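You operate a simulated robot arm through the tools that you are given. There is no shell and no other tool. Be economical: measure what you need, move in short steps, check, and stop when the job is done.

The job below is to be done with a simulated two-armed robot. You get a single attempt, and the scene is never put back.

Task
Fill the tall glass to the 50 ml line from the blue tank.
Fine: glass back on the purple ring, yellow knob back at STOP, nothing spilt from the glass. Set down upright: tall glass with purple band.

Only the result counts: the job must be done as asked and must still hold three seconds after the hand-in. Knocking over, shifting, dropping, spilling or breaking anything else fails it.

Robot
Two 7-joint arms with two-finger grippers on one trunk, on a base that drives. Base frame: it is fixed to the floor where the robot stands at the start and does not move with it; the origin is under the middle of the robot, x ahead of it, y to its left, z up. Readings come in mm, degrees, newtons and seconds.
The left shoulder is at the start at [25, 246, 1226], the right one opposite. With the tool pointing down near the work surface each hand reaches from about 100 to 740 mm from the robot's upright axis, wherever it stands, measured 20 degrees to its own side. Places, roughly: blue tank marked storage oil [800, -100, 1100]; orange button marked hold [700, -100, 900]; yellow knob marked stop [800, 0, 1200]. Payload 2.2 kg a hand.
Tool frame (each hand has its own): the origin (TCP) lies between the finger pads and is the grasp point; the fingertips stand 19 mm ahead of it; z points along the fingers, y is the line along which they close. Largest opening 116 mm; the body of the gripper starts 70 mm behind the TCP.
Orientation is that of the tool frame in the base frame, as a unit quaternion [x, y, z, w]. With the fingers straight down and closing along the base's y, the tool's x points along the base's -x, its y along +y and its z along -z.

Tools
- The arms move only by the tool move_arm. It takes "left_series", "right_series" or both (then of equal length, played together; a hand with none holds still); each is a list of rows, each a list of 7 numbers: the closure in counts, from 0 (fully open) to 255 (shut), then the shift along the base's x, y, z in mm, then the turn, a rotation vector about the base's x, y, z in degrees. In form: [[claw, x, y, z, rx, ry, rz], ...]. A call has 1 to 20 rows; each row shifts and turns the commanded pose from where the row before left it. Rows are played at 5 a second. More than 50 mm and 8.6 degrees between two rows, or a gripper value outside its range, and nothing of the call is played. A pose out of reach is approached as far as the arm can. The call stops where the force on the tool passes 90 N (or 10 N more than at its start, if that is more) or the arm is blocked; 0.2 s more then pass. Each finger halts on what it meets, pressing with about 31 N; the grip force reading is that of the motor and also rises with nothing between the fingers. The clock runs only during rows and for 0.2 s after the last one: add rows that do not move to give the fingers time. It gives the time, the measured TCP pose, the force on the tool (base axes), the opening and the grip force at its end, in the units of the frame above (readings bear some noise), with the torque about the TCP (base axes, N m) and any sound that the robot's microphone picked up.
- Cameras (640 x 400 px; columns grow to the right, rows downward): "scene" is now at [136.1, 30.1, 1415.3]; the picture's right is [-0.01, -1.00, 0.02], its down [-0.42, -0.01, -0.91] and it looks along [0.91, -0.02, -0.42] (base axes); focal length 214 px, centre (320, 200). "left" rides on the left gripper at [69, 15, -97] in its tool frame; the picture's right is [-0.22, 0.98, 0.00], its down [-0.76, -0.17, -0.63] and it looks along [-0.62, -0.14, 0.77] (tool axes); focal length 251 px, centre (320, 200). "right" rides on the right gripper at [69, -15, -97] in its tool frame; the picture's right is [0.21, 0.98, 0.00], its down [-0.76, 0.17, -0.63] and it looks along [-0.62, 0.14, 0.77] (tool axes); focal length 251 px, centre (320, 200). There is no depth. A picture from a camera that has moved, and an enlarged one, comes with that camera's place and axes in the base frame and with its lens.
- grab_frame(camera): a new picture of that camera. The clock stands still meanwhile.
- slide_trunk(by): slides the trunk up (or, below 0, down) by that many mm; the arms and the scene camera ride with it, the base frame stays. It gives what a move gives, with no picture.
- steer(legs): drives the robot by 1 to 6 legs, each [ahead, left, turn to the left] in mm, mm and degrees, along the robot's own axes; the way and the turn of a leg run together, so that a leg with both is an arc; at most 1500 mm and 180 degrees a leg. The arms and the cameras ride along, it lands a little off, and it stops where it bumps. It gives what a move gives.
- turn_head(pan, tilt): turns the head with the scene camera to pan (to the left, within 80 degrees either way) and tilt (down, from -29 to 69), counted from straight ahead of the robot. It gives what a move gives.
- zoom(camera, box): a new picture of the part [left, top, right, bottom] of that camera's present view, enlarged. The clock stands still meanwhile.
- close_job(): hands the job in; it is judged then, once.

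Work in short steps. Places have to be worked out from the pictures, the camera data and where the tool is seen: move nearer, look again, correct. Check each grasp and each placing, and mend what went wrong. You have 120 turns and 100 pictures in all, those below and enlarged ones among them. Open the grippers and draw the arms clear of the work before you hand the job in, unless the task says otherwise; then end with one line.

The tools are called after "Request:" as name(argument=value, ...) on one line, values as JSON. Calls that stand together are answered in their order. move_arm: Moves the arms, as the interface text tells. Its arguments: {"type":"object","properties":{"left_series":{"type":"array","items":{"type":"array","items":{"type":"number"}}},"right_series":{"type":"array","items":{"type":"array","items":{"type":"number"}}}},"required":[]} The other tools are called the same way: slide_trunk (by) slides the trunk up or down; steer (legs) drives the base; turn_head (pan, tilt) turns the head that bears the scene camera; grab_frame (camera) takes a picture; zoom (camera, box) takes an enlarged picture of a part of a camera's view; close_job () hands the job in.

At the start:

```text
time_s: 0.0
left_eef_pos: [515.5, 282.1, 1436.8]
left_tool_rot: [-0.002, 1.0, -0.012, -0.001]
left_ft_force: [-0.3, 0.8, -0.4]
left_torque: [-0.01, -0.01, -0.02]
left_grip_width: 116.2
left_gripper_force: 0.0
right_eef_pos: [489.9, -135.6, 1422.0]
right_tool_rot: [-0.002, 1.0, -0.011, 0.0]
right_ft_force: [-0.6, -0.2, -0.6]
right_torque: [-0.08, -0.02, 0.02]
right_grip_width: 115.9
right_gripper_force: 0.0
trunk travel left (down, up): [-375.0, 115.0]
robot x, y, heading: [0.7, 6.9, 0.0]
head pan, tilt: [-0.7, 24.5]
```

scene: 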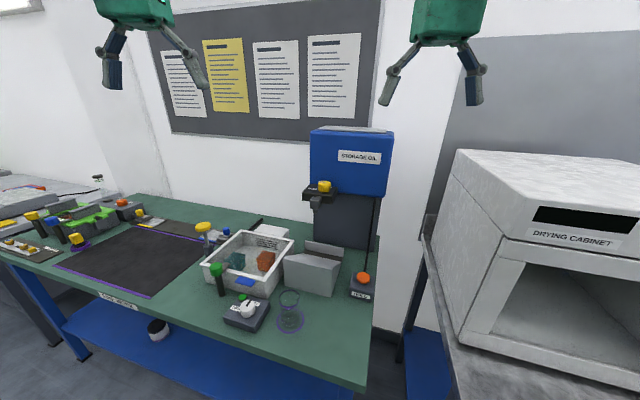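
right: 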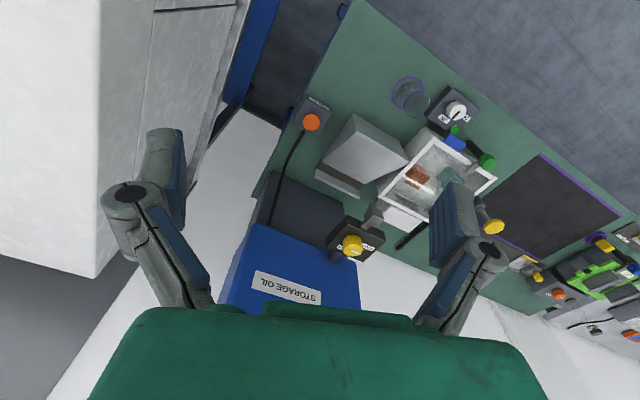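
left: 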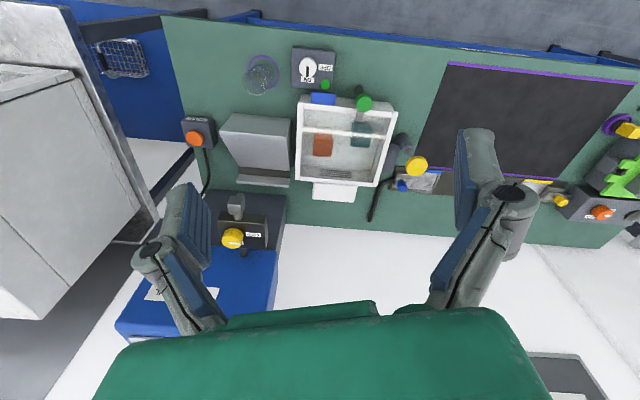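

The scene shows the tank with a tap and knob at centre right, a hold button in front and the glass on a purple ring at the near edge. I zoom in to read the details.

Request:
zoom(camera="scene", box=[280, 110, 420, 230])

Request:
zoom(camera="scene", box=[190, 220, 390, 345])

Request:
zoom(camera="left", box=[170, 40, 340, 270])

```text
3.33 times, centred on (350, 170) of scene
camera zoom: at [136.1, 30.1, 1415.3], right [-0.01, -1.0, 0.02], down [-0.42, -0.01, -0.91], along [0.91, -0.02, -0.42], focal length 715 px, centre (220, 300)
```

zoom: 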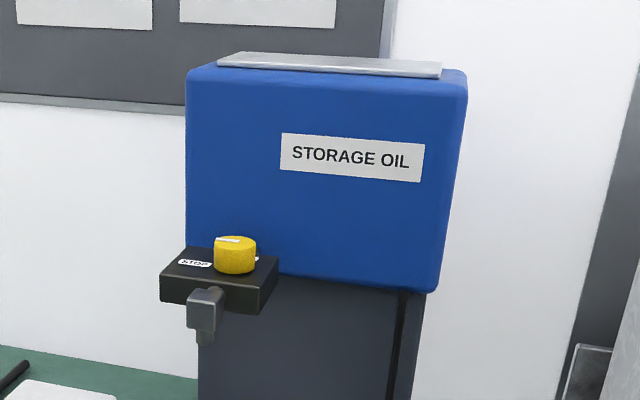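

```text
3.20 times, centred on (290, 282) of scene
camera zoom: at [136.1, 30.1, 1415.3], right [-0.01, -1.0, 0.02], down [-0.42, -0.01, -0.91], along [0.91, -0.02, -0.42], focal length 686 px, centre (416, -64)
```

zoom: 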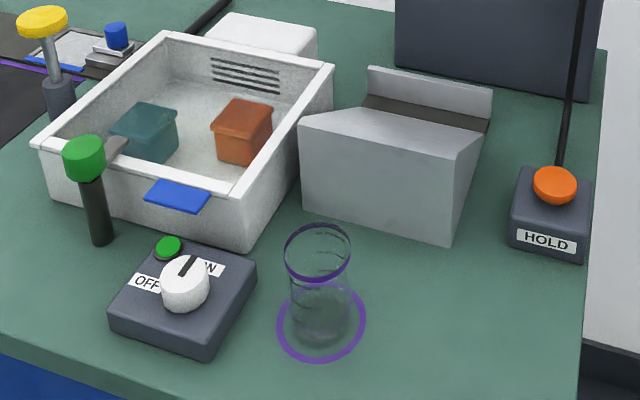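

```text
1.74 times, centred on (255, 155) of left
camera zoom: at [447.3, 298.9, 1533.2], right [0.21, 0.98, -0.02], down [0.76, -0.15, 0.64], along [0.62, -0.15, -0.77], focal length 437 px, centre (433, 278)
```

zoom: 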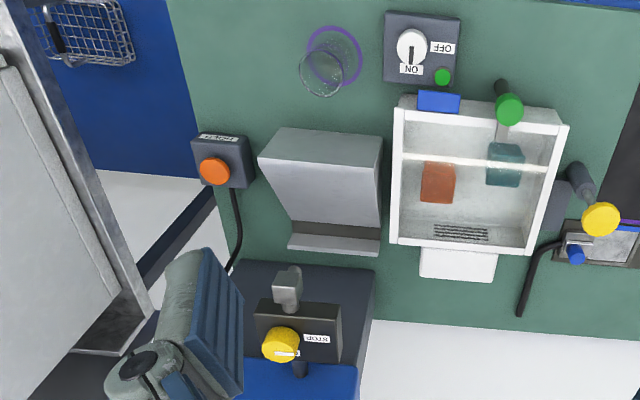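

Request:
zoom(camera="right", box=[290, 180, 430, 290])

Request:
zoom(camera="scene", box=[265, 270, 325, 340])

```text
3.64 times, centred on (360, 235) of right
camera zoom: at [422.9, -148.5, 1519.1], right [-0.22, 0.98, -0.02], down [0.76, 0.18, 0.63], along [0.62, 0.12, -0.78], focal length 914 px, centre (174, 73)
```

zoom: 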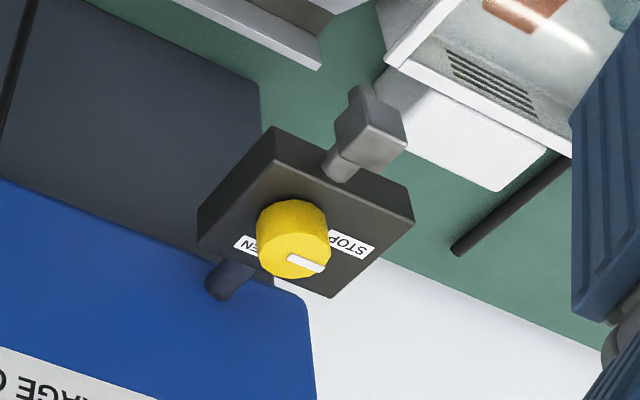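

```text
5.71 times, centred on (295, 305) of scene
camera zoom: at [136.1, 30.1, 1415.3], right [-0.01, -1.0, 0.02], down [-0.42, -0.01, -0.91], along [0.91, -0.02, -0.42], focal length 1226 px, centre (463, -400)
```

zoom: 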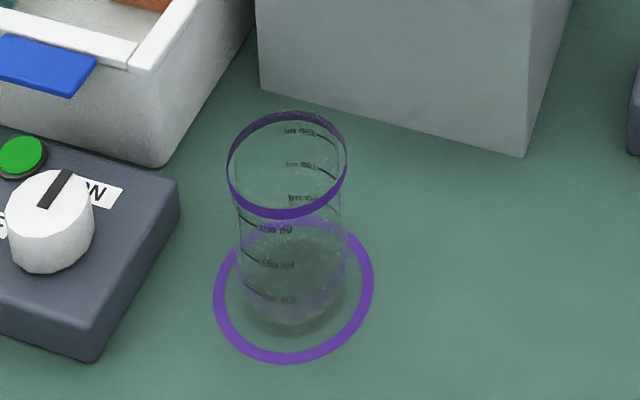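

Triangulating gives: table z≈810, glass about (572, 103) with roughly Ø57 × 94 mm, knob about (828, 0, 1147), and spout about (774, 33). I bring the left hand to a tilted pre-grasp in front of the glass, pitched 60° forward.

Request:
move_arm(left_series=[[60, -10, -15, -45, 0, -7.5, 0], [60, -10, -15, -45, 0, -7.5, 0], [60, -10, -15, -45, 0, -7.5, 0], [60, -10, -15, -45, 0, -7.5, 0], [60, -10, -15, -45, 0, -7.5, 0], [60, -10, -15, -45, 0, -7.5, 0], [60, -10, -15, -45, 0, -7.5, 0], [60, -10, -15, -45, 0, -7.5, 0], [60, -10, -15, -40, 0, 0, 0], [60, -10, -15, -40, 0, 0, 0], [60, 0, -15, -30, 0, 0, 0], [60, 0, -14, -20, 0, 0, 0], [60, 0, 0, 0, 0, 0, 0]])

Request:
grab_frame(camera="left")

Request:
grab_frame(camera="scene")

```text
time_s: 3.0
left_eef_pos: [405.2, 55.2, 958.3]
left_tool_rot: [0.004, 0.865, 0.009, 0.502]
left_ft_force: [-1.1, -1.5, 0.3]
left_torque: [0.06, 0.04, 0.09]
left_grip_width: 88.8
left_gripper_force: 0.0
right_eef_pos: [482.2, -193.3, 1418.0]
right_tool_rot: [-0.002, 1.0, 0.011, 0.003]
right_ft_force: [-1.1, -2.0, 0.0]
right_torque: [0.15, -0.02, 0.01]
right_grip_width: 115.8
right_gripper_force: 0.0
trunk travel left (down, up): [-375.0, 115.0]
robot x, y, heading: [2.5, 6.9, 0.0]
head pan, tilt: [-0.7, 24.5]
stopped in row 13 (left hand): the arm was blocked; the commanded pose is now the measured one
```

```text
91 pictures are left
camera left: at [287.4, 71.4, 945.2], right [0.11, 0.97, 0.2], down [-0.17, -0.18, 0.97], along [0.98, -0.14, 0.15], focal length 251 px, centre (320, 200)
```

left: 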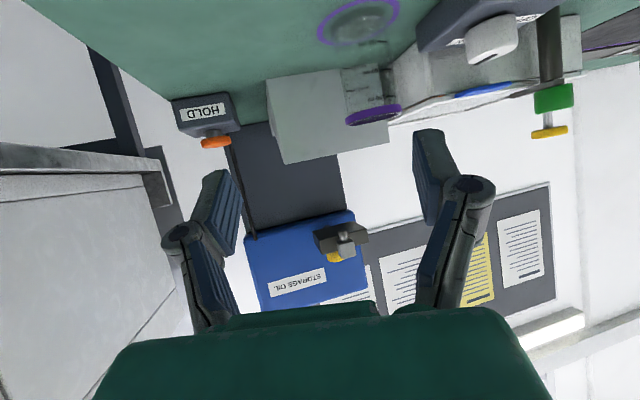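

```text
90 pictures are left
camera scene: at [135.2, -2.5, 1415.7], right [-0.01, -1.0, 0.0], down [-0.42, 0.01, -0.91], along [0.91, -0.01, -0.42], focal length 214 px, centre (320, 200)
```

scene: 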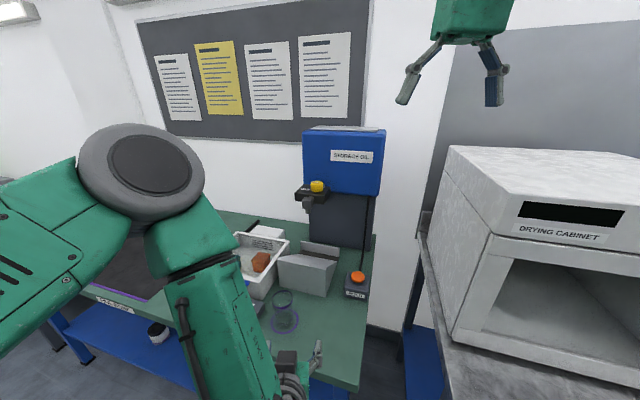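

The call was blocked, and the trunk seems pushed sideways, which suggests the elbow is against the body. I relieve it by moving forward and to the left.

Request:
move_arm(left_series=[[60, 20, 25, 20, 0, 0, 0], [60, 20, 25, 10, 0, 0, 0], [60, 0, 0, 0, 0, 0, 0], [60, 0, 0, 0, 0, 0, 0]])

Request:
grab_frame(camera="scene")

```text
time_s: 4.2
left_eef_pos: [443.5, 101.8, 988.5]
left_tool_rot: [0.003, 0.865, 0.005, 0.503]
left_ft_force: [-0.2, -0.9, 0.0]
left_torque: [0.01, -0.01, 0.01]
left_grip_width: 88.7
left_gripper_force: 0.0
right_eef_pos: [478.8, -190.6, 1420.6]
right_tool_rot: [-0.001, 1.0, 0.008, 0.004]
right_ft_force: [0.5, 0.6, -0.6]
right_torque: [-0.02, -0.03, 0.0]
right_grip_width: 116.1
right_gripper_force: 0.1
trunk travel left (down, up): [-375.0, 115.0]
robot x, y, heading: [2.5, -2.2, -0.1]
head pan, tilt: [-0.7, 24.5]
stopped in row 4 (left hand): the arm was blocked; the commanded pose is now the measured one
```

```text
89 pictures are left
camera scene: at [136.2, -29.7, 1415.2], right [-0.01, -1.0, -0.02], down [-0.42, 0.02, -0.91], along [0.91, 0.0, -0.42], focal length 214 px, centre (320, 200)
```

scene: 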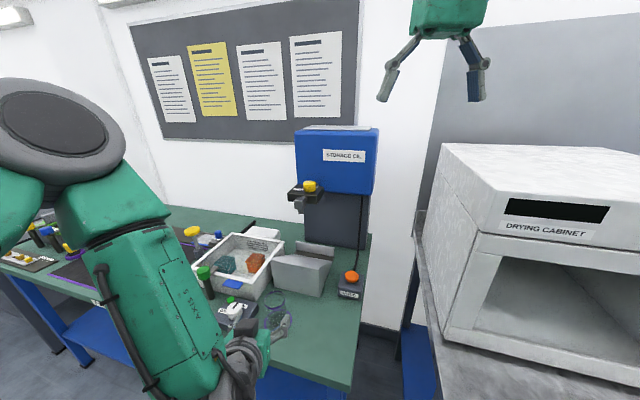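

The robot seems to be swaying in roll (the camera's right vector has changed). I wait with static rows to see how it settles.

Request:
move_arm(left_series=[[60, 0, 0, 0, 0, 0, 0], [60, 0, 0, 0, 0, 0, 0], [60, 0, 0, 0, 0, 0, 0], [60, 0, 0, 0, 0, 0, 0], [60, 0, 0, 0, 0, 0, 0], [60, 0, 0, 0, 0, 0, 0]])

Request:
turn_head(pan=0, tilt=30)

Request:
grab_frame(camera="scene")

```text
time_s: 5.6
left_eef_pos: [442.9, 103.6, 986.5]
left_tool_rot: [0.005, 0.864, 0.002, 0.503]
left_ft_force: [1.2, 0.4, 0.3]
left_torque: [-0.01, -0.02, 0.0]
left_grip_width: 88.8
left_gripper_force: 0.1
right_eef_pos: [479.8, -187.5, 1422.6]
right_tool_rot: [-0.001, 1.0, 0.008, 0.005]
right_ft_force: [0.4, 0.6, 0.3]
right_torque: [0.01, -0.02, 0.01]
right_grip_width: 116.1
right_gripper_force: 0.0
trunk travel left (down, up): [-375.0, 115.0]
robot x, y, heading: [0.5, 4.2, -0.1]
head pan, tilt: [-0.7, 24.5]
```

```text
time_s: 6.3
left_eef_pos: [443.7, 143.7, 984.3]
left_tool_rot: [-0.004, 0.864, -0.009, 0.503]
left_ft_force: [-0.2, 1.1, -0.1]
left_torque: [-0.03, -0.04, -0.07]
left_grip_width: 88.9
left_gripper_force: 0.1
right_eef_pos: [480.7, -135.4, 1426.7]
right_tool_rot: [-0.003, 1.0, -0.009, 0.005]
right_ft_force: [-0.1, 0.9, -0.3]
right_torque: [-0.06, -0.02, 0.01]
right_grip_width: 116.2
right_gripper_force: 0.1
trunk travel left (down, up): [-375.0, 115.0]
robot x, y, heading: [-1.7, 12.2, 0.2]
head pan, tilt: [0.0, 30.0]
```

```text
88 pictures are left
camera scene: at [134.2, 42.2, 1406.4], right [0.0, -1.0, 0.03], down [-0.5, -0.02, -0.86], along [0.86, -0.01, -0.5], focal length 214 px, centre (320, 200)
```

scene: 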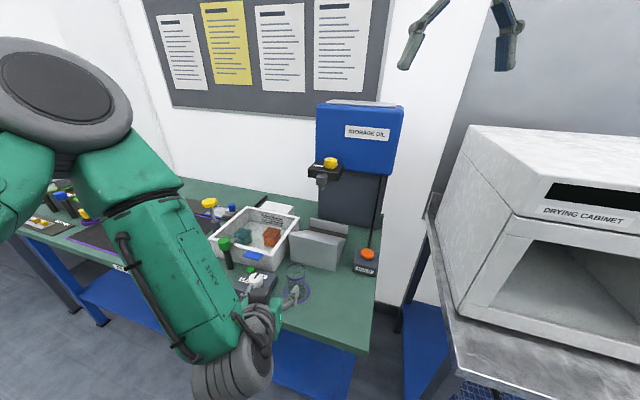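

The robot rocks sideways by a few centimetres. I sample with both hands static to learn whether it decays.

Request:
move_arm(left_series=[[60, 0, 0, 0, 0, 0, 0]], right_series=[[0, 0, 0, 0, 0, 0, 0]])

Request:
move_arm(left_series=[[60, 0, 0, 0, 0, 0, 0], [60, 0, 0, 0, 0, 0, 0]], right_series=[[0, 0, 0, 0, 0, 0, 0], [0, 0, 0, 0, 0, 0, 0]])

Request:
move_arm(left_series=[[60, 0, 0, 0, 0, 0, 0], [60, 0, 0, 0, 0, 0, 0], [60, 0, 0, 0, 0, 0, 0], [60, 0, 0, 0, 0, 0, 0]], right_series=[[0, 0, 0, 0, 0, 0, 0], [0, 0, 0, 0, 0, 0, 0], [0, 0, 0, 0, 0, 0, 0], [0, 0, 0, 0, 0, 0, 0]])

Request:
move_arm(left_series=[[60, 0, 0, 0, 0, 0, 0], [60, 0, 0, 0, 0, 0, 0], [60, 0, 0, 0, 0, 0, 0], [60, 0, 0, 0, 0, 0, 0], [60, 0, 0, 0, 0, 0, 0], [60, 0, 0, 0, 0, 0, 0], [60, 0, 0, 0, 0, 0, 0], [60, 0, 0, 0, 0, 0, 0]], right_series=[[0, 0, 0, 0, 0, 0, 0], [0, 0, 0, 0, 0, 0, 0], [0, 0, 0, 0, 0, 0, 0], [0, 0, 0, 0, 0, 0, 0], [0, 0, 0, 0, 0, 0, 0], [0, 0, 0, 0, 0, 0, 0], [0, 0, 0, 0, 0, 0, 0], [0, 0, 0, 0, 0, 0, 0]])

```text
time_s: 6.9
left_eef_pos: [440.0, 90.1, 991.2]
left_tool_rot: [0.007, 0.862, 0.004, 0.506]
left_ft_force: [0.5, -0.2, 0.4]
left_torque: [0.0, 0.05, 0.04]
left_grip_width: 88.7
left_gripper_force: 0.0
right_eef_pos: [475.5, -205.9, 1422.4]
right_tool_rot: [0.001, 1.0, 0.012, 0.006]
right_ft_force: [-1.1, -0.8, 0.4]
right_torque: [0.01, 0.01, -0.03]
right_grip_width: 116.0
right_gripper_force: 0.1
trunk travel left (down, up): [-375.0, 115.0]
robot x, y, heading: [-5.0, -5.8, 0.2]
head pan, tilt: [0.0, 30.0]
stopped in row 1 (left hand): the arm was blocked; the commanded pose is now the measured one
```

```text
time_s: 7.5
left_eef_pos: [440.8, 79.7, 990.2]
left_tool_rot: [0.009, 0.863, 0.005, 0.505]
left_ft_force: [0.5, -1.4, 0.9]
left_torque: [0.01, 0.0, 0.07]
left_grip_width: 89.0
left_gripper_force: 0.0
right_eef_pos: [476.2, -218.3, 1421.3]
right_tool_rot: [0.003, 1.0, 0.014, 0.004]
right_ft_force: [0.3, -0.6, 0.5]
right_torque: [0.14, -0.02, 0.01]
right_grip_width: 115.7
right_gripper_force: 0.0
trunk travel left (down, up): [-375.0, 115.0]
robot x, y, heading: [0.6, -4.9, -0.1]
head pan, tilt: [0.0, 30.0]
```

```text
time_s: 8.7
left_eef_pos: [439.5, 88.6, 990.9]
left_tool_rot: [0.006, 0.862, 0.002, 0.507]
left_ft_force: [-0.3, -0.3, 0.8]
left_torque: [0.01, 0.0, 0.02]
left_grip_width: 88.8
left_gripper_force: 0.0
right_eef_pos: [471.4, -206.7, 1424.7]
right_tool_rot: [0.002, 1.0, 0.009, 0.006]
right_ft_force: [0.3, 0.5, -0.5]
right_torque: [-0.02, 0.01, -0.04]
right_grip_width: 116.0
right_gripper_force: 0.1
trunk travel left (down, up): [-375.0, 115.0]
robot x, y, heading: [-2.8, -7.3, -0.1]
head pan, tilt: [0.0, 30.0]
stopped in row 4 (left hand): the arm was blocked; the commanded pose is now the measured one
```

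```text
time_s: 10.5
left_eef_pos: [439.6, 89.7, 990.3]
left_tool_rot: [0.005, 0.862, 0.002, 0.506]
left_ft_force: [0.1, -0.7, -0.7]
left_torque: [0.01, 0.01, -0.03]
left_grip_width: 88.6
left_gripper_force: 0.1
right_eef_pos: [471.7, -203.3, 1424.4]
right_tool_rot: [0.003, 1.0, 0.009, 0.005]
right_ft_force: [-0.7, 0.3, 0.0]
right_torque: [0.03, 0.01, -0.02]
right_grip_width: 116.0
right_gripper_force: 0.1
trunk travel left (down, up): [-375.0, 115.0]
robot x, y, heading: [-0.5, -8.8, -0.1]
head pan, tilt: [0.0, 30.0]
```

Request:
grab_frame(camera="scene")

Request:
move_arm(left_series=[[60, 0, 0, 0, 0, 0, 0], [60, 0, 0, 0, 0, 0, 0], [60, 0, 0, 0, 0, 0, 0], [60, 0, 0, 0, 0, 0, 0]], right_series=[[0, 0, 0, 0, 0, 0, 0], [0, 0, 0, 0, 0, 0, 0], [0, 0, 0, 0, 0, 0, 0], [0, 0, 0, 0, 0, 0, 0]])

Request:
grab_frame(camera="left")

```text
87 pictures are left
camera scene: at [134.3, -27.7, 1406.8], right [0.0, -1.0, -0.01], down [-0.5, 0.01, -0.86], along [0.86, 0.0, -0.5], focal length 214 px, centre (320, 200)
```

scene: 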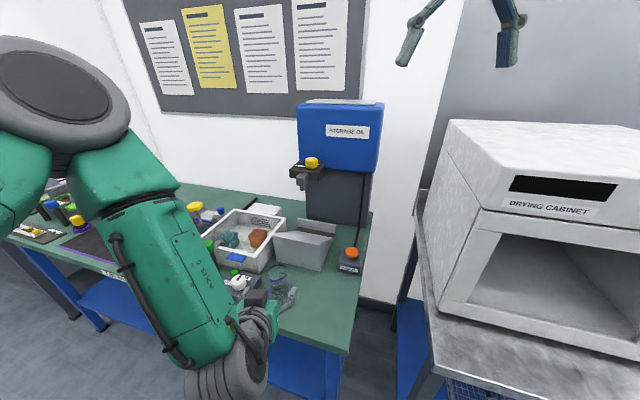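

```text
time_s: 11.5
left_eef_pos: [439.5, 105.6, 988.9]
left_tool_rot: [0.002, 0.863, -0.002, 0.505]
left_ft_force: [-0.1, -0.1, 0.3]
left_torque: [0.0, 0.03, -0.06]
left_grip_width: 88.6
left_gripper_force: 0.0
right_eef_pos: [471.7, -184.6, 1426.3]
right_tool_rot: [0.0, 1.0, 0.003, 0.005]
right_ft_force: [0.5, 0.9, -0.6]
right_torque: [-0.06, -0.02, 0.05]
right_grip_width: 116.0
right_gripper_force: 0.2
trunk travel left (down, up): [-375.0, 115.0]
robot x, y, heading: [-1.3, -8.3, -0.2]
head pan, tilt: [0.0, 30.0]
```

```text
86 pictures are left
camera left: at [321.4, 121.3, 975.7], right [0.11, 0.98, 0.19], down [-0.18, -0.16, 0.97], along [0.98, -0.14, 0.16], focal length 251 px, centre (320, 200)
```

left: 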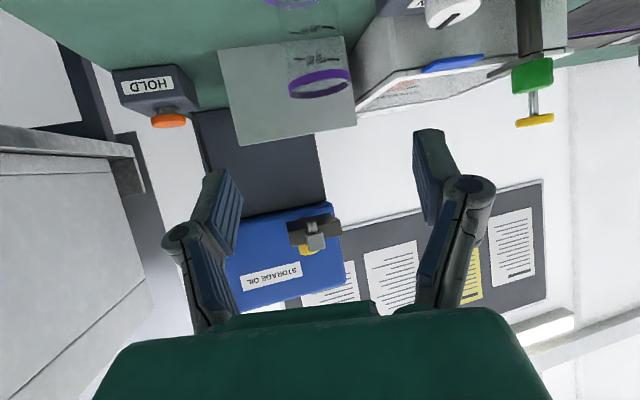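

The sway is still there. I sample a few more short idle intervals to understand it.

Request:
move_arm(left_series=[[60, 0, 0, 0, 0, 0, 0], [60, 0, 0, 0, 0, 0, 0]])

Request:
move_arm(left_series=[[60, 0, 0, 0, 0, 0, 0], [60, 0, 0, 0, 0, 0, 0]])

Request:
move_arm(left_series=[[60, 0, 0, 0, 0, 0, 0], [60, 0, 0, 0, 0, 0, 0]])

Request:
move_arm(left_series=[[60, 0, 0, 0, 0, 0, 0], [60, 0, 0, 0, 0, 0, 0]])

Request:
move_arm(left_series=[[60, 0, 0, 0, 0, 0, 0], [60, 0, 0, 0, 0, 0, 0]])

Request:
move_arm(left_series=[[60, 0, 0, 0, 0, 0, 0], [60, 0, 0, 0, 0, 0, 0]])

```text
time_s: 12.1
left_eef_pos: [437.9, 70.1, 991.9]
left_tool_rot: [0.01, 0.862, 0.008, 0.506]
left_ft_force: [-0.3, -1.0, 0.6]
left_torque: [0.05, 0.04, 0.12]
left_grip_width: 88.7
left_gripper_force: 0.0
right_eef_pos: [472.7, -230.9, 1422.4]
right_tool_rot: [0.003, 1.0, 0.018, 0.007]
right_ft_force: [0.9, -1.3, 0.2]
right_torque: [0.17, 0.01, -0.03]
right_grip_width: 116.3
right_gripper_force: 0.0
trunk travel left (down, up): [-375.0, 115.0]
robot x, y, heading: [-1.4, -11.9, 0.1]
head pan, tilt: [0.0, 30.0]
```

```text
time_s: 12.7
left_eef_pos: [438.0, 97.2, 989.4]
left_tool_rot: [0.004, 0.862, -0.002, 0.507]
left_ft_force: [0.1, -1.1, 0.3]
left_torque: [-0.03, 0.0, -0.02]
left_grip_width: 88.5
left_gripper_force: 0.2
right_eef_pos: [472.5, -193.2, 1426.9]
right_tool_rot: [0.002, 1.0, 0.005, 0.006]
right_ft_force: [-0.6, 0.1, -0.1]
right_torque: [-0.04, -0.01, -0.04]
right_grip_width: 116.1
right_gripper_force: 0.0
trunk travel left (down, up): [-375.0, 115.0]
robot x, y, heading: [0.0, -11.2, -0.1]
head pan, tilt: [0.0, 30.0]
```

```text
time_s: 13.3
left_eef_pos: [438.0, 107.2, 989.0]
left_tool_rot: [0.002, 0.862, -0.003, 0.506]
left_ft_force: [0.1, 1.5, 1.2]
left_torque: [-0.02, -0.01, -0.05]
left_grip_width: 88.7
left_gripper_force: 0.1
right_eef_pos: [472.5, -181.9, 1426.5]
right_tool_rot: [0.001, 1.0, 0.003, 0.005]
right_ft_force: [0.1, 0.8, -1.2]
right_torque: [-0.11, -0.03, 0.03]
right_grip_width: 115.9
right_gripper_force: 0.1
trunk travel left (down, up): [-375.0, 115.0]
robot x, y, heading: [-0.4, -9.9, 0.1]
head pan, tilt: [0.0, 30.0]
```

```text
time_s: 13.9
left_eef_pos: [439.4, 70.8, 990.5]
left_tool_rot: [0.01, 0.863, 0.008, 0.505]
left_ft_force: [-0.2, -1.3, 0.3]
left_torque: [0.07, 0.02, 0.14]
left_grip_width: 88.7
left_gripper_force: 0.0
right_eef_pos: [472.5, -232.5, 1422.5]
right_tool_rot: [0.004, 1.0, 0.018, 0.006]
right_ft_force: [-0.9, -1.8, 0.8]
right_torque: [0.2, 0.02, 0.01]
right_grip_width: 115.8
right_gripper_force: 0.0
trunk travel left (down, up): [-375.0, 115.0]
robot x, y, heading: [-2.9, -16.9, 0.0]
head pan, tilt: [0.0, 30.0]
```

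```text
time_s: 14.5
left_eef_pos: [438.4, 95.2, 989.8]
left_tool_rot: [0.005, 0.862, -0.001, 0.507]
left_ft_force: [-0.3, -0.4, -0.2]
left_torque: [-0.01, -0.01, 0.0]
left_grip_width: 88.7
left_gripper_force: 0.0
right_eef_pos: [472.5, -195.4, 1427.5]
right_tool_rot: [0.002, 1.0, 0.006, 0.006]
right_ft_force: [-0.6, 0.3, 0.4]
right_torque: [-0.03, 0.01, 0.01]
right_grip_width: 116.3
right_gripper_force: 0.1
trunk travel left (down, up): [-375.0, 115.0]
robot x, y, heading: [0.2, -11.1, 0.0]
head pan, tilt: [0.0, 30.0]
```

```text
time_s: 15.1
left_eef_pos: [438.1, 108.1, 989.7]
left_tool_rot: [0.002, 0.863, -0.003, 0.506]
left_ft_force: [0.4, 0.7, 0.2]
left_torque: [0.0, 0.02, -0.09]
left_grip_width: 88.6
left_gripper_force: 0.0
right_eef_pos: [472.9, -179.3, 1426.8]
right_tool_rot: [0.001, 1.0, 0.001, 0.005]
right_ft_force: [0.4, 0.7, -1.0]
right_torque: [-0.1, -0.01, 0.01]
right_grip_width: 116.2
right_gripper_force: 0.1
trunk travel left (down, up): [-375.0, 115.0]
robot x, y, heading: [-0.3, -8.2, -0.2]
head pan, tilt: [0.0, 30.0]
```

The whole robot rocks in roll with a steady amplitude of about 20 mm. Lowering the centre of mass may calm it, so I raise the left hand first and then slide the trunk down.

Request:
move_arm(left_series=[[60, 0, 5, 30, 0, 0, 0], [60, 0, 5, 30, 0, 0, 0], [60, 0, 5, 30, 0, 0, 0], [60, 0, 5, 30, 0, 0, 0], [60, 0, 5, 30, 0, 0, 0], [60, 0, 5, 30, 0, 0, 0], [60, 0, 0, 0, 0, 0, 0]])

Request:
slide_trunk(by=-120)

Request:
move_arm(left_series=[[60, 0, 0, 0, 0, 0, 0], [60, 0, 0, 0, 0, 0, 0]])

Request:
move_arm(left_series=[[60, 0, 0, 0, 0, 0, 0], [60, 0, 0, 0, 0, 0, 0]])

Request:
move_arm(left_series=[[60, 0, 0, 0, 0, 0, 0], [60, 0, 0, 0, 0, 0, 0]])

Request:
move_arm(left_series=[[60, 0, 0, 0, 0, 0, 0]])

Request:
move_arm(left_series=[[60, 0, 0, 0, 0, 0, 0]])

```text
time_s: 16.7
left_eef_pos: [440.6, 107.2, 1171.4]
left_tool_rot: [0.008, 0.863, 0.005, 0.506]
left_ft_force: [0.4, -0.8, 0.1]
left_torque: [0.04, 0.0, 0.02]
left_grip_width: 88.9
left_gripper_force: 0.1
right_eef_pos: [473.8, -218.2, 1422.9]
right_tool_rot: [0.003, 1.0, 0.014, 0.005]
right_ft_force: [0.4, -0.3, -0.3]
right_torque: [0.05, -0.01, 0.02]
right_grip_width: 115.8
right_gripper_force: 0.0
trunk travel left (down, up): [-375.0, 115.0]
robot x, y, heading: [2.4, -16.0, -0.3]
head pan, tilt: [0.0, 30.0]
```

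```text
time_s: 18.2
left_eef_pos: [439.3, 102.6, 1053.7]
left_tool_rot: [0.011, 0.862, 0.006, 0.507]
left_ft_force: [0.3, -0.5, 0.0]
left_torque: [0.02, 0.0, 0.07]
left_grip_width: 88.6
left_gripper_force: 0.1
right_eef_pos: [471.8, -225.2, 1303.4]
right_tool_rot: [0.003, 1.0, 0.017, 0.007]
right_ft_force: [0.4, -1.2, 1.0]
right_torque: [0.12, 0.0, 0.0]
right_grip_width: 116.0
right_gripper_force: 0.0
trunk travel left (down, up): [-255.0, 235.0]
robot x, y, heading: [0.3, -12.5, -0.1]
head pan, tilt: [0.0, 30.0]
```

```text
time_s: 18.8
left_eef_pos: [439.7, 144.5, 1048.8]
left_tool_rot: [-0.002, 0.863, -0.005, 0.506]
left_ft_force: [-0.7, 1.3, -1.2]
left_torque: [-0.08, -0.01, -0.13]
left_grip_width: 88.7
left_gripper_force: 0.0
right_eef_pos: [471.7, -173.2, 1308.4]
right_tool_rot: [0.001, 1.0, -0.001, 0.006]
right_ft_force: [0.8, 1.1, -0.8]
right_torque: [-0.15, 0.02, 0.04]
right_grip_width: 116.0
right_gripper_force: 0.1
trunk travel left (down, up): [-255.0, 235.0]
robot x, y, heading: [-0.8, -5.9, 0.2]
head pan, tilt: [0.0, 30.0]
```

```text
time_s: 19.4
left_eef_pos: [439.2, 124.7, 1051.4]
left_tool_rot: [0.005, 0.862, -0.001, 0.506]
left_ft_force: [0.3, 0.3, 0.5]
left_torque: [0.05, 0.02, -0.03]
left_grip_width: 88.6
left_gripper_force: 0.0
right_eef_pos: [473.2, -196.7, 1305.5]
right_tool_rot: [0.001, 1.0, 0.007, 0.006]
right_ft_force: [0.1, 0.3, -0.3]
right_torque: [-0.03, -0.01, 0.01]
right_grip_width: 116.3
right_gripper_force: 0.1
trunk travel left (down, up): [-255.0, 235.0]
robot x, y, heading: [1.5, -6.3, 0.0]
head pan, tilt: [0.0, 30.0]
```

```text
time_s: 20.2
left_eef_pos: [436.6, 107.6, 1053.6]
left_tool_rot: [0.011, 0.861, 0.003, 0.508]
left_ft_force: [-1.2, 0.1, 0.0]
left_torque: [-0.02, 0.02, 0.04]
left_grip_width: 88.7
left_gripper_force: 0.0
right_eef_pos: [469.6, -217.3, 1306.3]
right_tool_rot: [0.005, 1.0, 0.013, 0.008]
right_ft_force: [-0.5, 0.6, 0.4]
right_torque: [0.02, -0.01, -0.01]
right_grip_width: 116.1
right_gripper_force: 0.0
trunk travel left (down, up): [-255.0, 235.0]
robot x, y, heading: [1.0, -15.2, -0.3]
head pan, tilt: [0.0, 30.0]
stopped in row 2 (left hand): the arm was blocked; the commanded pose is now the measured one
```

```text
time_s: 20.6
left_eef_pos: [437.2, 119.0, 1050.9]
left_tool_rot: [0.007, 0.862, -0.002, 0.508]
left_ft_force: [-0.9, 0.9, -0.8]
left_torque: [0.01, -0.03, -0.02]
left_grip_width: 88.6
left_gripper_force: 0.1
right_eef_pos: [470.0, -202.7, 1306.6]
right_tool_rot: [0.003, 1.0, 0.007, 0.007]
right_ft_force: [0.2, 0.7, -0.6]
right_torque: [-0.06, 0.0, 0.02]
right_grip_width: 116.3
right_gripper_force: 0.1
trunk travel left (down, up): [-255.0, 235.0]
robot x, y, heading: [2.5, -17.8, -0.3]
head pan, tilt: [0.0, 30.0]
```

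```text
time_s: 21.0
left_eef_pos: [438.4, 100.0, 1053.3]
left_tool_rot: [0.011, 0.862, 0.006, 0.508]
left_ft_force: [0.0, 0.1, 0.1]
left_torque: [0.0, -0.03, 0.04]
left_grip_width: 88.6
left_gripper_force: 0.1
right_eef_pos: [469.0, -227.9, 1304.8]
right_tool_rot: [0.004, 1.0, 0.016, 0.007]
right_ft_force: [0.6, -0.2, 0.5]
right_torque: [0.08, 0.01, -0.01]
right_grip_width: 116.2
right_gripper_force: 0.0
trunk travel left (down, up): [-255.0, 235.0]
robot x, y, heading: [0.8, -18.3, -0.3]
head pan, tilt: [0.0, 30.0]
```

Request:
steer(legs=[[0, 18, 0]])

Request:
move_arm(left_series=[[60, 0, 0, 0, 0, 0, 0], [60, 0, 0, 0, 0, 0, 0], [60, 0, 0, 0, 0, 0, 0], [60, 0, 0, 0, 0, 0, 0], [60, 0, 0, 0, 0, 0, 0], [60, 0, 0, 0, 0, 0, 0], [60, 0, 0, 0, 0, 0, 0], [60, 0, 0, 0, 0, 0, 0], [60, 0, 0, 0, 0, 0, 0], [60, 0, 0, 0, 0, 0, 0], [60, 0, 0, 0, 0, 0, 0], [60, 0, 0, 0, 0, 0, 0], [60, 0, 0, 0, 0, 0, 0], [60, 0, 0, 0, 0, 0, 0], [60, 0, 0, 0, 0, 0, 0], [60, 0, 0, 0, 0, 0, 0], [60, 0, 0, 0, 0, 0, 0], [60, 0, 0, 0, 0, 0, 0], [60, 0, 0, 0, 0, 0, 0], [60, 0, 0, 0, 0, 0, 0]])

Request:
move_arm(left_series=[[60, 0, 0, 0, 0, 0, 0]])

Request:
move_arm(left_series=[[60, 0, 0, 0, 0, 0, 0]])

Request:
move_arm(left_series=[[60, 0, 0, 0, 0, 0, 0]])

Request:
move_arm(left_series=[[60, 0, 0, 0, 0, 0, 0]])

Request:
move_arm(left_series=[[60, 0, 0, 0, 0, 0, 0]])

```text
time_s: 21.7
left_eef_pos: [437.3, 107.8, 1054.0]
left_tool_rot: [0.014, 0.861, 0.008, 0.509]
left_ft_force: [0.0, -1.1, -0.7]
left_torque: [0.06, 0.05, 0.05]
left_grip_width: 88.8
left_gripper_force: 0.1
right_eef_pos: [469.1, -220.2, 1303.1]
right_tool_rot: [0.005, 1.0, 0.02, 0.007]
right_ft_force: [0.7, -1.3, 0.0]
right_torque: [0.14, 0.0, -0.01]
right_grip_width: 116.1
right_gripper_force: 0.1
trunk travel left (down, up): [-255.0, 235.0]
robot x, y, heading: [-4.0, -3.4, -0.1]
head pan, tilt: [0.0, 30.0]
```

```text
time_s: 25.9
left_eef_pos: [434.8, 115.1, 1053.2]
left_tool_rot: [0.012, 0.861, 0.004, 0.509]
left_ft_force: [-0.4, -0.4, 0.2]
left_torque: [0.0, 0.0, 0.06]
left_grip_width: 88.6
left_gripper_force: 0.0
right_eef_pos: [466.5, -212.2, 1307.0]
right_tool_rot: [0.006, 1.0, 0.016, 0.008]
right_ft_force: [0.5, -1.3, -1.0]
right_torque: [0.0, -0.01, 0.02]
right_grip_width: 116.2
right_gripper_force: 0.2
trunk travel left (down, up): [-255.0, 235.0]
robot x, y, heading: [1.8, -1.6, -0.0]
head pan, tilt: [0.0, 30.0]
```

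```text
time_s: 26.3
left_eef_pos: [434.4, 120.4, 1052.5]
left_tool_rot: [0.011, 0.86, 0.002, 0.51]
left_ft_force: [0.2, 0.8, 0.4]
left_torque: [-0.01, 0.01, 0.0]
left_grip_width: 88.7
left_gripper_force: 0.2
right_eef_pos: [466.3, -204.6, 1308.0]
right_tool_rot: [0.006, 1.0, 0.013, 0.007]
right_ft_force: [-0.4, 0.8, 0.4]
right_torque: [0.0, 0.0, 0.0]
right_grip_width: 116.1
right_gripper_force: 0.1
trunk travel left (down, up): [-255.0, 235.0]
robot x, y, heading: [3.1, -1.6, -0.1]
head pan, tilt: [0.0, 30.0]
```

```text
time_s: 26.7
left_eef_pos: [435.3, 120.8, 1053.4]
left_tool_rot: [0.011, 0.86, 0.002, 0.51]
left_ft_force: [0.4, 0.0, 0.7]
left_torque: [-0.01, 0.01, -0.01]
left_grip_width: 88.7
left_gripper_force: 0.0
right_eef_pos: [466.4, -204.4, 1308.4]
right_tool_rot: [0.004, 1.0, 0.013, 0.007]
right_ft_force: [0.0, -0.5, 0.1]
right_torque: [0.0, 0.0, -0.02]
right_grip_width: 116.2
right_gripper_force: 0.1
trunk travel left (down, up): [-255.0, 235.0]
robot x, y, heading: [2.3, 0.0, 0.0]
head pan, tilt: [0.0, 30.0]
```

```text
time_s: 27.1
left_eef_pos: [435.5, 113.4, 1053.6]
left_tool_rot: [0.011, 0.861, 0.005, 0.509]
left_ft_force: [0.0, -0.8, 0.6]
left_torque: [-0.01, 0.01, 0.01]
left_grip_width: 88.9
left_gripper_force: 0.0
right_eef_pos: [466.5, -212.5, 1306.3]
right_tool_rot: [0.005, 1.0, 0.016, 0.007]
right_ft_force: [-0.4, 0.5, -0.8]
right_torque: [0.05, -0.01, -0.01]
right_grip_width: 115.9
right_gripper_force: 0.1
trunk travel left (down, up): [-255.0, 235.0]
robot x, y, heading: [-2.9, -6.6, -0.2]
head pan, tilt: [0.0, 30.0]
```

```text
time_s: 27.5
left_eef_pos: [434.8, 127.2, 1052.8]
left_tool_rot: [0.009, 0.861, 0.001, 0.509]
left_ft_force: [-0.2, -0.3, -0.2]
left_torque: [0.0, 0.0, 0.0]
left_grip_width: 88.7
left_gripper_force: 0.1
right_eef_pos: [466.8, -197.2, 1307.9]
right_tool_rot: [0.004, 1.0, 0.011, 0.008]
right_ft_force: [0.1, 0.4, 0.2]
right_torque: [-0.05, -0.02, 0.0]
right_grip_width: 116.1
right_gripper_force: 0.0
trunk travel left (down, up): [-255.0, 235.0]
robot x, y, heading: [2.2, -4.2, 0.1]
head pan, tilt: [0.0, 30.0]
```

```text
time_s: 27.9
left_eef_pos: [435.2, 109.9, 1055.1]
left_tool_rot: [0.013, 0.86, 0.006, 0.51]
left_ft_force: [0.2, 0.2, 0.4]
left_torque: [0.01, 0.0, 0.03]
left_grip_width: 88.6
left_gripper_force: 0.0
right_eef_pos: [467.3, -216.5, 1305.8]
right_tool_rot: [0.005, 1.0, 0.018, 0.008]
right_ft_force: [-0.2, -1.7, -1.3]
right_torque: [0.06, -0.01, 0.01]
right_grip_width: 115.8
right_gripper_force: 0.1
trunk travel left (down, up): [-255.0, 235.0]
robot x, y, heading: [0.5, -3.2, 0.0]
head pan, tilt: [0.0, 30.0]
```

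A long idle damps the sway and many short calls pump it. From now on I'll use long calls with smooth motion and settling rows at the end.

Request:
move_arm(left_series=[[60, 0, 0, 0, 0, 0, 0], [60, 0, 0, 0, 0, 0, 0], [60, 0, 0, 0, 0, 0, 0], [60, 0, 0, 0, 0, 0, 0], [60, 0, 0, 0, 0, 0, 0], [60, 0, 0, 0, 0, 0, 0], [60, 0, 0, 0, 0, 0, 0], [60, 0, 0, 0, 0, 0, 0], [60, 0, 0, 0, 0, 0, 0], [60, 0, 0, 0, 0, 0, 0], [60, 0, 0, 0, 0, 0, 0], [60, 0, 0, 0, 0, 0, 0], [60, 0, 0, 0, 0, 0, 0], [60, 0, 0, 0, 0, 0, 0], [60, 0, 0, 0, 0, 0, 0], [60, 0, 0, 0, 0, 0, 0], [60, 0, 0, 0, 0, 0, 0], [60, 0, 0, 0, 0, 0, 0], [60, 0, 0, 0, 0, 0, 0], [60, 0, 0, 0, 0, 0, 0]])

Request:
move_arm(left_series=[[60, 0, 0, 0, 0, 0, 0], [60, 0, 0, 0, 0, 0, 0], [60, 0, 0, 0, 0, 0, 0], [60, 0, 0, 0, 0, 0, 0], [60, 0, 0, 0, 0, 0, 0], [60, 0, 0, 0, 0, 0, 0], [60, 0, 0, 0, 0, 0, 0], [60, 0, 0, 0, 0, 0, 0], [60, 0, 0, 0, 0, 0, 0], [60, 0, 0, 0, 0, 0, 0], [60, 0, 0, 0, 0, 0, 0], [60, 0, 0, 0, 0, 0, 0], [60, 0, 0, 0, 0, 0, 0], [60, 0, 0, 0, 0, 0, 0], [60, 0, 0, 0, 0, 0, 0], [60, 0, 0, 0, 0, 0, 0], [60, 0, 0, 0, 0, 0, 0], [60, 0, 0, 0, 0, 0, 0], [60, 0, 0, 0, 0, 0, 0], [60, 0, 0, 0, 0, 0, 0]])

Request:
grab_frame(camera="scene")

Request:
grab_frame(camera="left")

```text
time_s: 32.1
left_eef_pos: [434.2, 116.1, 1054.0]
left_tool_rot: [0.011, 0.86, 0.004, 0.51]
left_ft_force: [-0.1, -0.5, 0.2]
left_torque: [0.02, 0.01, -0.01]
left_grip_width: 88.9
left_gripper_force: 0.0
right_eef_pos: [466.5, -209.8, 1308.3]
right_tool_rot: [0.005, 1.0, 0.015, 0.008]
right_ft_force: [-0.2, -0.5, 0.1]
right_torque: [0.03, 0.01, 0.02]
right_grip_width: 115.9
right_gripper_force: 0.1
trunk travel left (down, up): [-255.0, 235.0]
robot x, y, heading: [-2.1, -4.9, -0.4]
head pan, tilt: [0.0, 30.0]
```

```text
time_s: 36.3
left_eef_pos: [434.7, 119.8, 1053.1]
left_tool_rot: [0.011, 0.86, 0.003, 0.51]
left_ft_force: [-0.3, -0.3, 0.0]
left_torque: [-0.03, -0.03, -0.01]
left_grip_width: 88.4
left_gripper_force: 0.0
right_eef_pos: [465.1, -207.4, 1307.8]
right_tool_rot: [0.005, 1.0, 0.015, 0.008]
right_ft_force: [0.0, 0.1, -0.3]
right_torque: [0.01, -0.03, 0.0]
right_grip_width: 115.9
right_gripper_force: 0.0
trunk travel left (down, up): [-255.0, 235.0]
robot x, y, heading: [1.4, -1.9, -0.1]
head pan, tilt: [0.0, 30.0]
```

```text
85 pictures are left
camera scene: at [133.1, -7.1, 1287.0], right [0.0, -1.0, 0.0], down [-0.5, 0.0, -0.86], along [0.86, 0.0, -0.5], focal length 214 px, centre (320, 200)
```

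scene: 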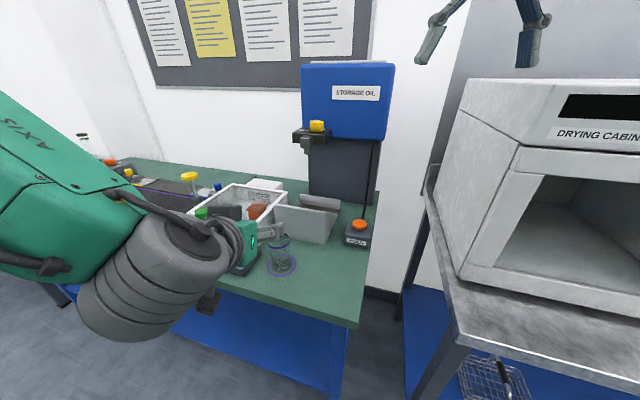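

```text
84 pictures are left
camera left: at [317.7, 137.0, 1039.6], right [0.12, 0.97, 0.2], down [-0.19, -0.18, 0.96], along [0.97, -0.15, 0.17], focal length 251 px, centre (320, 200)
```

left: 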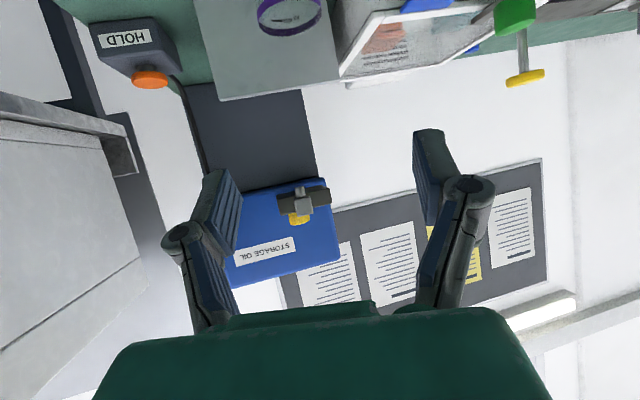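

The robot is settled with zero roll. I descend to grasp height in front of the glass and let it settle.

Request:
move_arm(left_series=[[60, 0, -1, -10, 0, 0, 0], [60, 0, -2, -20, 0, 0, 0], [60, 0, -2, -20, 0, 0, 0], [60, 0, -2, -20, 0, 0, 0], [60, 0, -2, -20, 0, 0, 0], [60, 0, -2, -20, 0, 0, 0], [60, 0, -2, -20, 0, 0, 0], [60, 0, -2, -20, 0, 0, 0], [60, 0, -2, -15, 0, 0, 0], [60, 0, 0, -10, 0, 0, 0], [60, 0, 0, 0, 0, 0, 0], [60, 0, 0, 0, 0, 0, 0], [60, 0, 0, 0, 0, 0, 0], [60, 0, 0, 0, 0, 0, 0], [60, 0, 0, 0, 0, 0, 0], [60, 0, 0, 0, 0, 0, 0], [60, 0, 0, 0, 0, 0, 0], [60, 0, 0, 0, 0, 0, 0], [60, 0, 0, 0, 0, 0, 0], [60, 0, 0, 0, 0, 0, 0]])

Request:
grab_frame(camera="left")

Request:
grab_frame(camera="scene")

```text
time_s: 40.5
left_eef_pos: [433.6, 102.3, 879.2]
left_tool_rot: [0.01, 0.861, 0.004, 0.509]
left_ft_force: [-0.4, 0.7, 1.0]
left_torque: [0.0, 0.01, -0.01]
left_grip_width: 88.7
left_gripper_force: 0.0
right_eef_pos: [466.4, -206.3, 1306.7]
right_tool_rot: [0.005, 1.0, 0.014, 0.008]
right_ft_force: [-0.4, -0.6, -0.3]
right_torque: [-0.02, 0.01, 0.06]
right_grip_width: 115.9
right_gripper_force: 0.2
trunk travel left (down, up): [-255.0, 235.0]
robot x, y, heading: [-2.0, -2.6, -0.2]
head pan, tilt: [0.0, 30.0]
```

```text
83 pictures are left
camera left: at [317.4, 119.2, 865.1], right [0.12, 0.97, 0.2], down [-0.19, -0.18, 0.96], along [0.97, -0.15, 0.17], focal length 251 px, centre (320, 200)
```

left: 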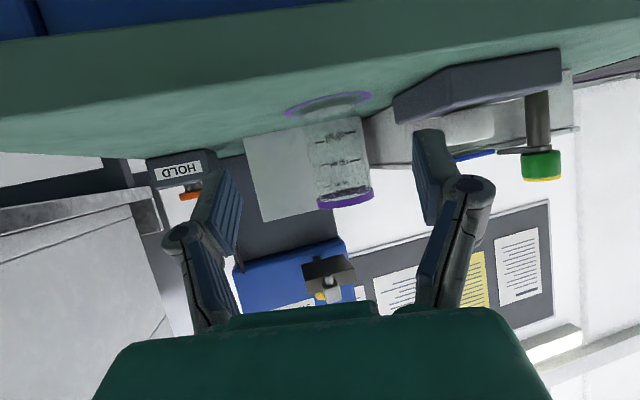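

```text
82 pictures are left
camera scene: at [133.5, -7.6, 1286.9], right [0.0, -1.0, 0.0], down [-0.5, 0.0, -0.86], along [0.86, 0.0, -0.5], focal length 214 px, centre (320, 200)
```

scene: 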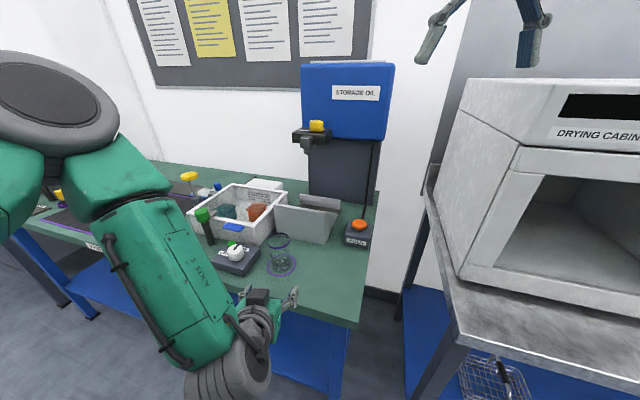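

Request:
zoom(camera="left", box=[270, 80, 400, 220])

```text
2.86 times, centred on (335, 150) of left
camera zoom: at [317.4, 119.2, 865.1], right [0.12, 0.97, 0.2], down [-0.19, -0.18, 0.96], along [0.97, -0.15, 0.17], focal length 718 px, centre (277, 343)
```

zoom: 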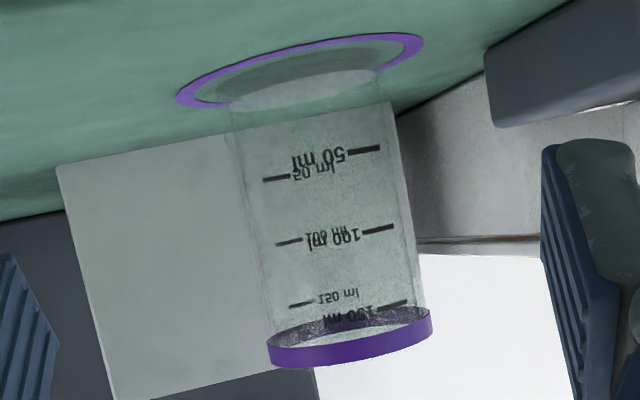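

Markings are 50/100/150 ml and the glass axis is at y≈103, in line with the gripper. I advance 140 mm and settle.

Request:
move_arm(left_series=[[60, 6, 0, 0, 0, 0, 0], [60, 12, 0, 0, 0, 0, 0], [60, 15, 0, 0, 0, 0, 0], [60, 15, 0, 0, 0, 0, 0], [60, 15, 0, 0, 0, 0, 0], [60, 15, 0, 0, 0, 0, 0], [60, 15, 0, -1, 0, 0, 0], [60, 15, 0, -1, 0, 0, 0], [60, 15, 0, -1, 0, 0, 0], [60, 11, 0, 0, 0, 0, 0], [60, 6, 0, 0, 0, 0, 0], [60, 0, 0, 0, 0, 0, 0], [60, 0, 0, 0, 0, 0, 0], [60, 0, 0, 0, 0, 0, 0], [60, 0, 0, 0, 0, 0, 0], [60, 0, 0, 0, 0, 0, 0], [60, 0, 0, 0, 0, 0, 0], [60, 0, 0, 0, 0, 0, 0]])

Request:
grab_frame(camera="left")

Request:
grab_frame(camera="scene")

```text
time_s: 44.3
left_eef_pos: [574.6, 102.3, 875.5]
left_tool_rot: [0.011, 0.861, 0.003, 0.509]
left_ft_force: [0.4, 0.3, -0.8]
left_torque: [-0.04, 0.0, 0.05]
left_grip_width: 88.7
left_gripper_force: 0.1
right_eef_pos: [467.1, -207.0, 1307.9]
right_tool_rot: [0.005, 1.0, 0.014, 0.008]
right_ft_force: [1.1, 0.4, 0.4]
right_torque: [-0.03, -0.03, -0.01]
right_grip_width: 116.1
right_gripper_force: 0.1
trunk travel left (down, up): [-255.0, 235.0]
robot x, y, heading: [2.5, -4.7, -0.2]
head pan, tilt: [0.0, 30.0]
```

```text
80 pictures are left
camera left: at [457.8, 119.5, 862.1], right [0.12, 0.97, 0.2], down [-0.19, -0.18, 0.96], along [0.97, -0.15, 0.17], focal length 251 px, centre (320, 200)
```

left: 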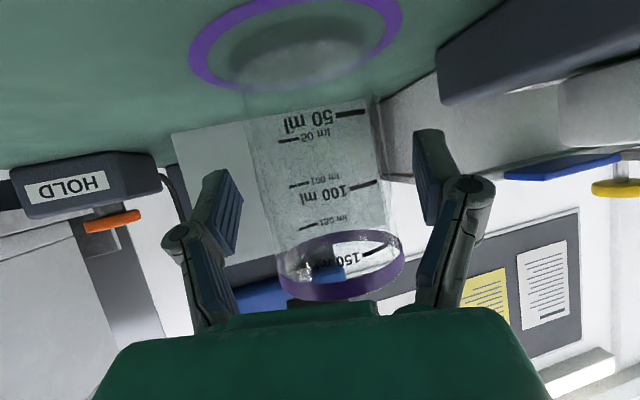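

```text
79 pictures are left
camera scene: at [134.0, -7.4, 1286.9], right [0.0, -1.0, 0.0], down [-0.5, 0.0, -0.86], along [0.86, 0.0, -0.5], focal length 214 px, centre (320, 200)
```

scene: 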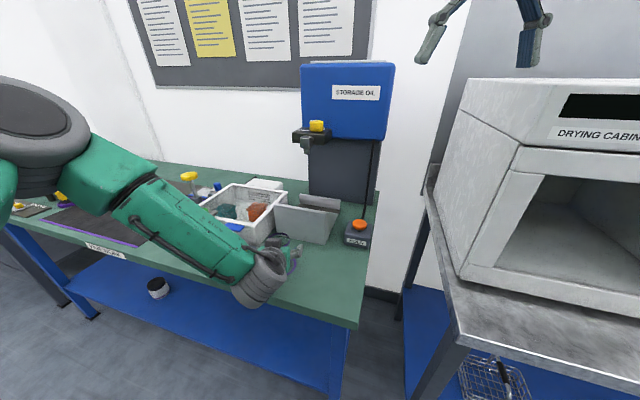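

The glass sits centred between the fingers. I nudge 4 mm forward and close gently.

Request:
move_arm(left_series=[[60, 2, 0, 0, 0, 0, 0], [60, 2, 0, 0, 0, 0, 0], [60, 0, 0, 0, 0, 0, 0], [80, 0, 0, 0, 0, 0, 0], [95, 0, 0, 0, 0, 0, 0], [105, 0, 0, 0, 0, 0, 0], [115, 0, 0, 0, 0, 0, 0], [125, 0, 0, 0, 0, 0, 0], [135, 0, 0, 0, 0, 0, 0], [145, 0, 0, 0, 0, 0, 0], [160, 0, 0, 0, 0, 0, 0], [180, 0, 0, 0, 0, 0, 0], [210, 0, 0, 0, 0, 0, 0], [255, 0, 0, 0, 0, 0, 0], [255, 0, 0, 0, 0, 0, 0], [255, 0, 0, 0, 0, 0, 0], [255, 0, 0, 0, 0, 0, 0], [255, 0, 0, 0, 0, 0, 0]])

Request:
grab_frame(camera="left")

```text
time_s: 48.1
left_eef_pos: [579.6, 101.3, 876.1]
left_tool_rot: [0.011, 0.86, 0.002, 0.51]
left_ft_force: [0.1, 0.5, 0.9]
left_torque: [-0.07, 0.05, 0.01]
left_grip_width: 51.5
left_gripper_force: 30.8
right_eef_pos: [466.2, -207.1, 1307.7]
right_tool_rot: [0.005, 1.0, 0.014, 0.008]
right_ft_force: [-0.1, -0.9, -0.2]
right_torque: [-0.01, 0.01, 0.0]
right_grip_width: 115.8
right_gripper_force: 0.1
trunk travel left (down, up): [-255.0, 235.0]
robot x, y, heading: [-0.9, -3.7, -0.1]
head pan, tilt: [0.0, 30.0]
```

```text
78 pictures are left
camera left: at [461.9, 119.2, 861.3], right [0.12, 0.97, 0.2], down [-0.19, -0.18, 0.96], along [0.97, -0.15, 0.17], focal length 251 px, centre (320, 200)
```

left: 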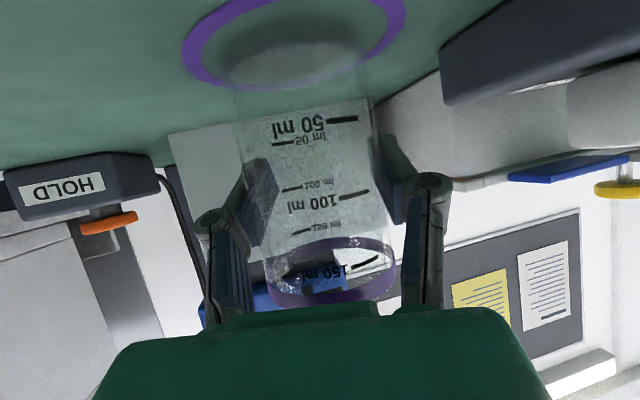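

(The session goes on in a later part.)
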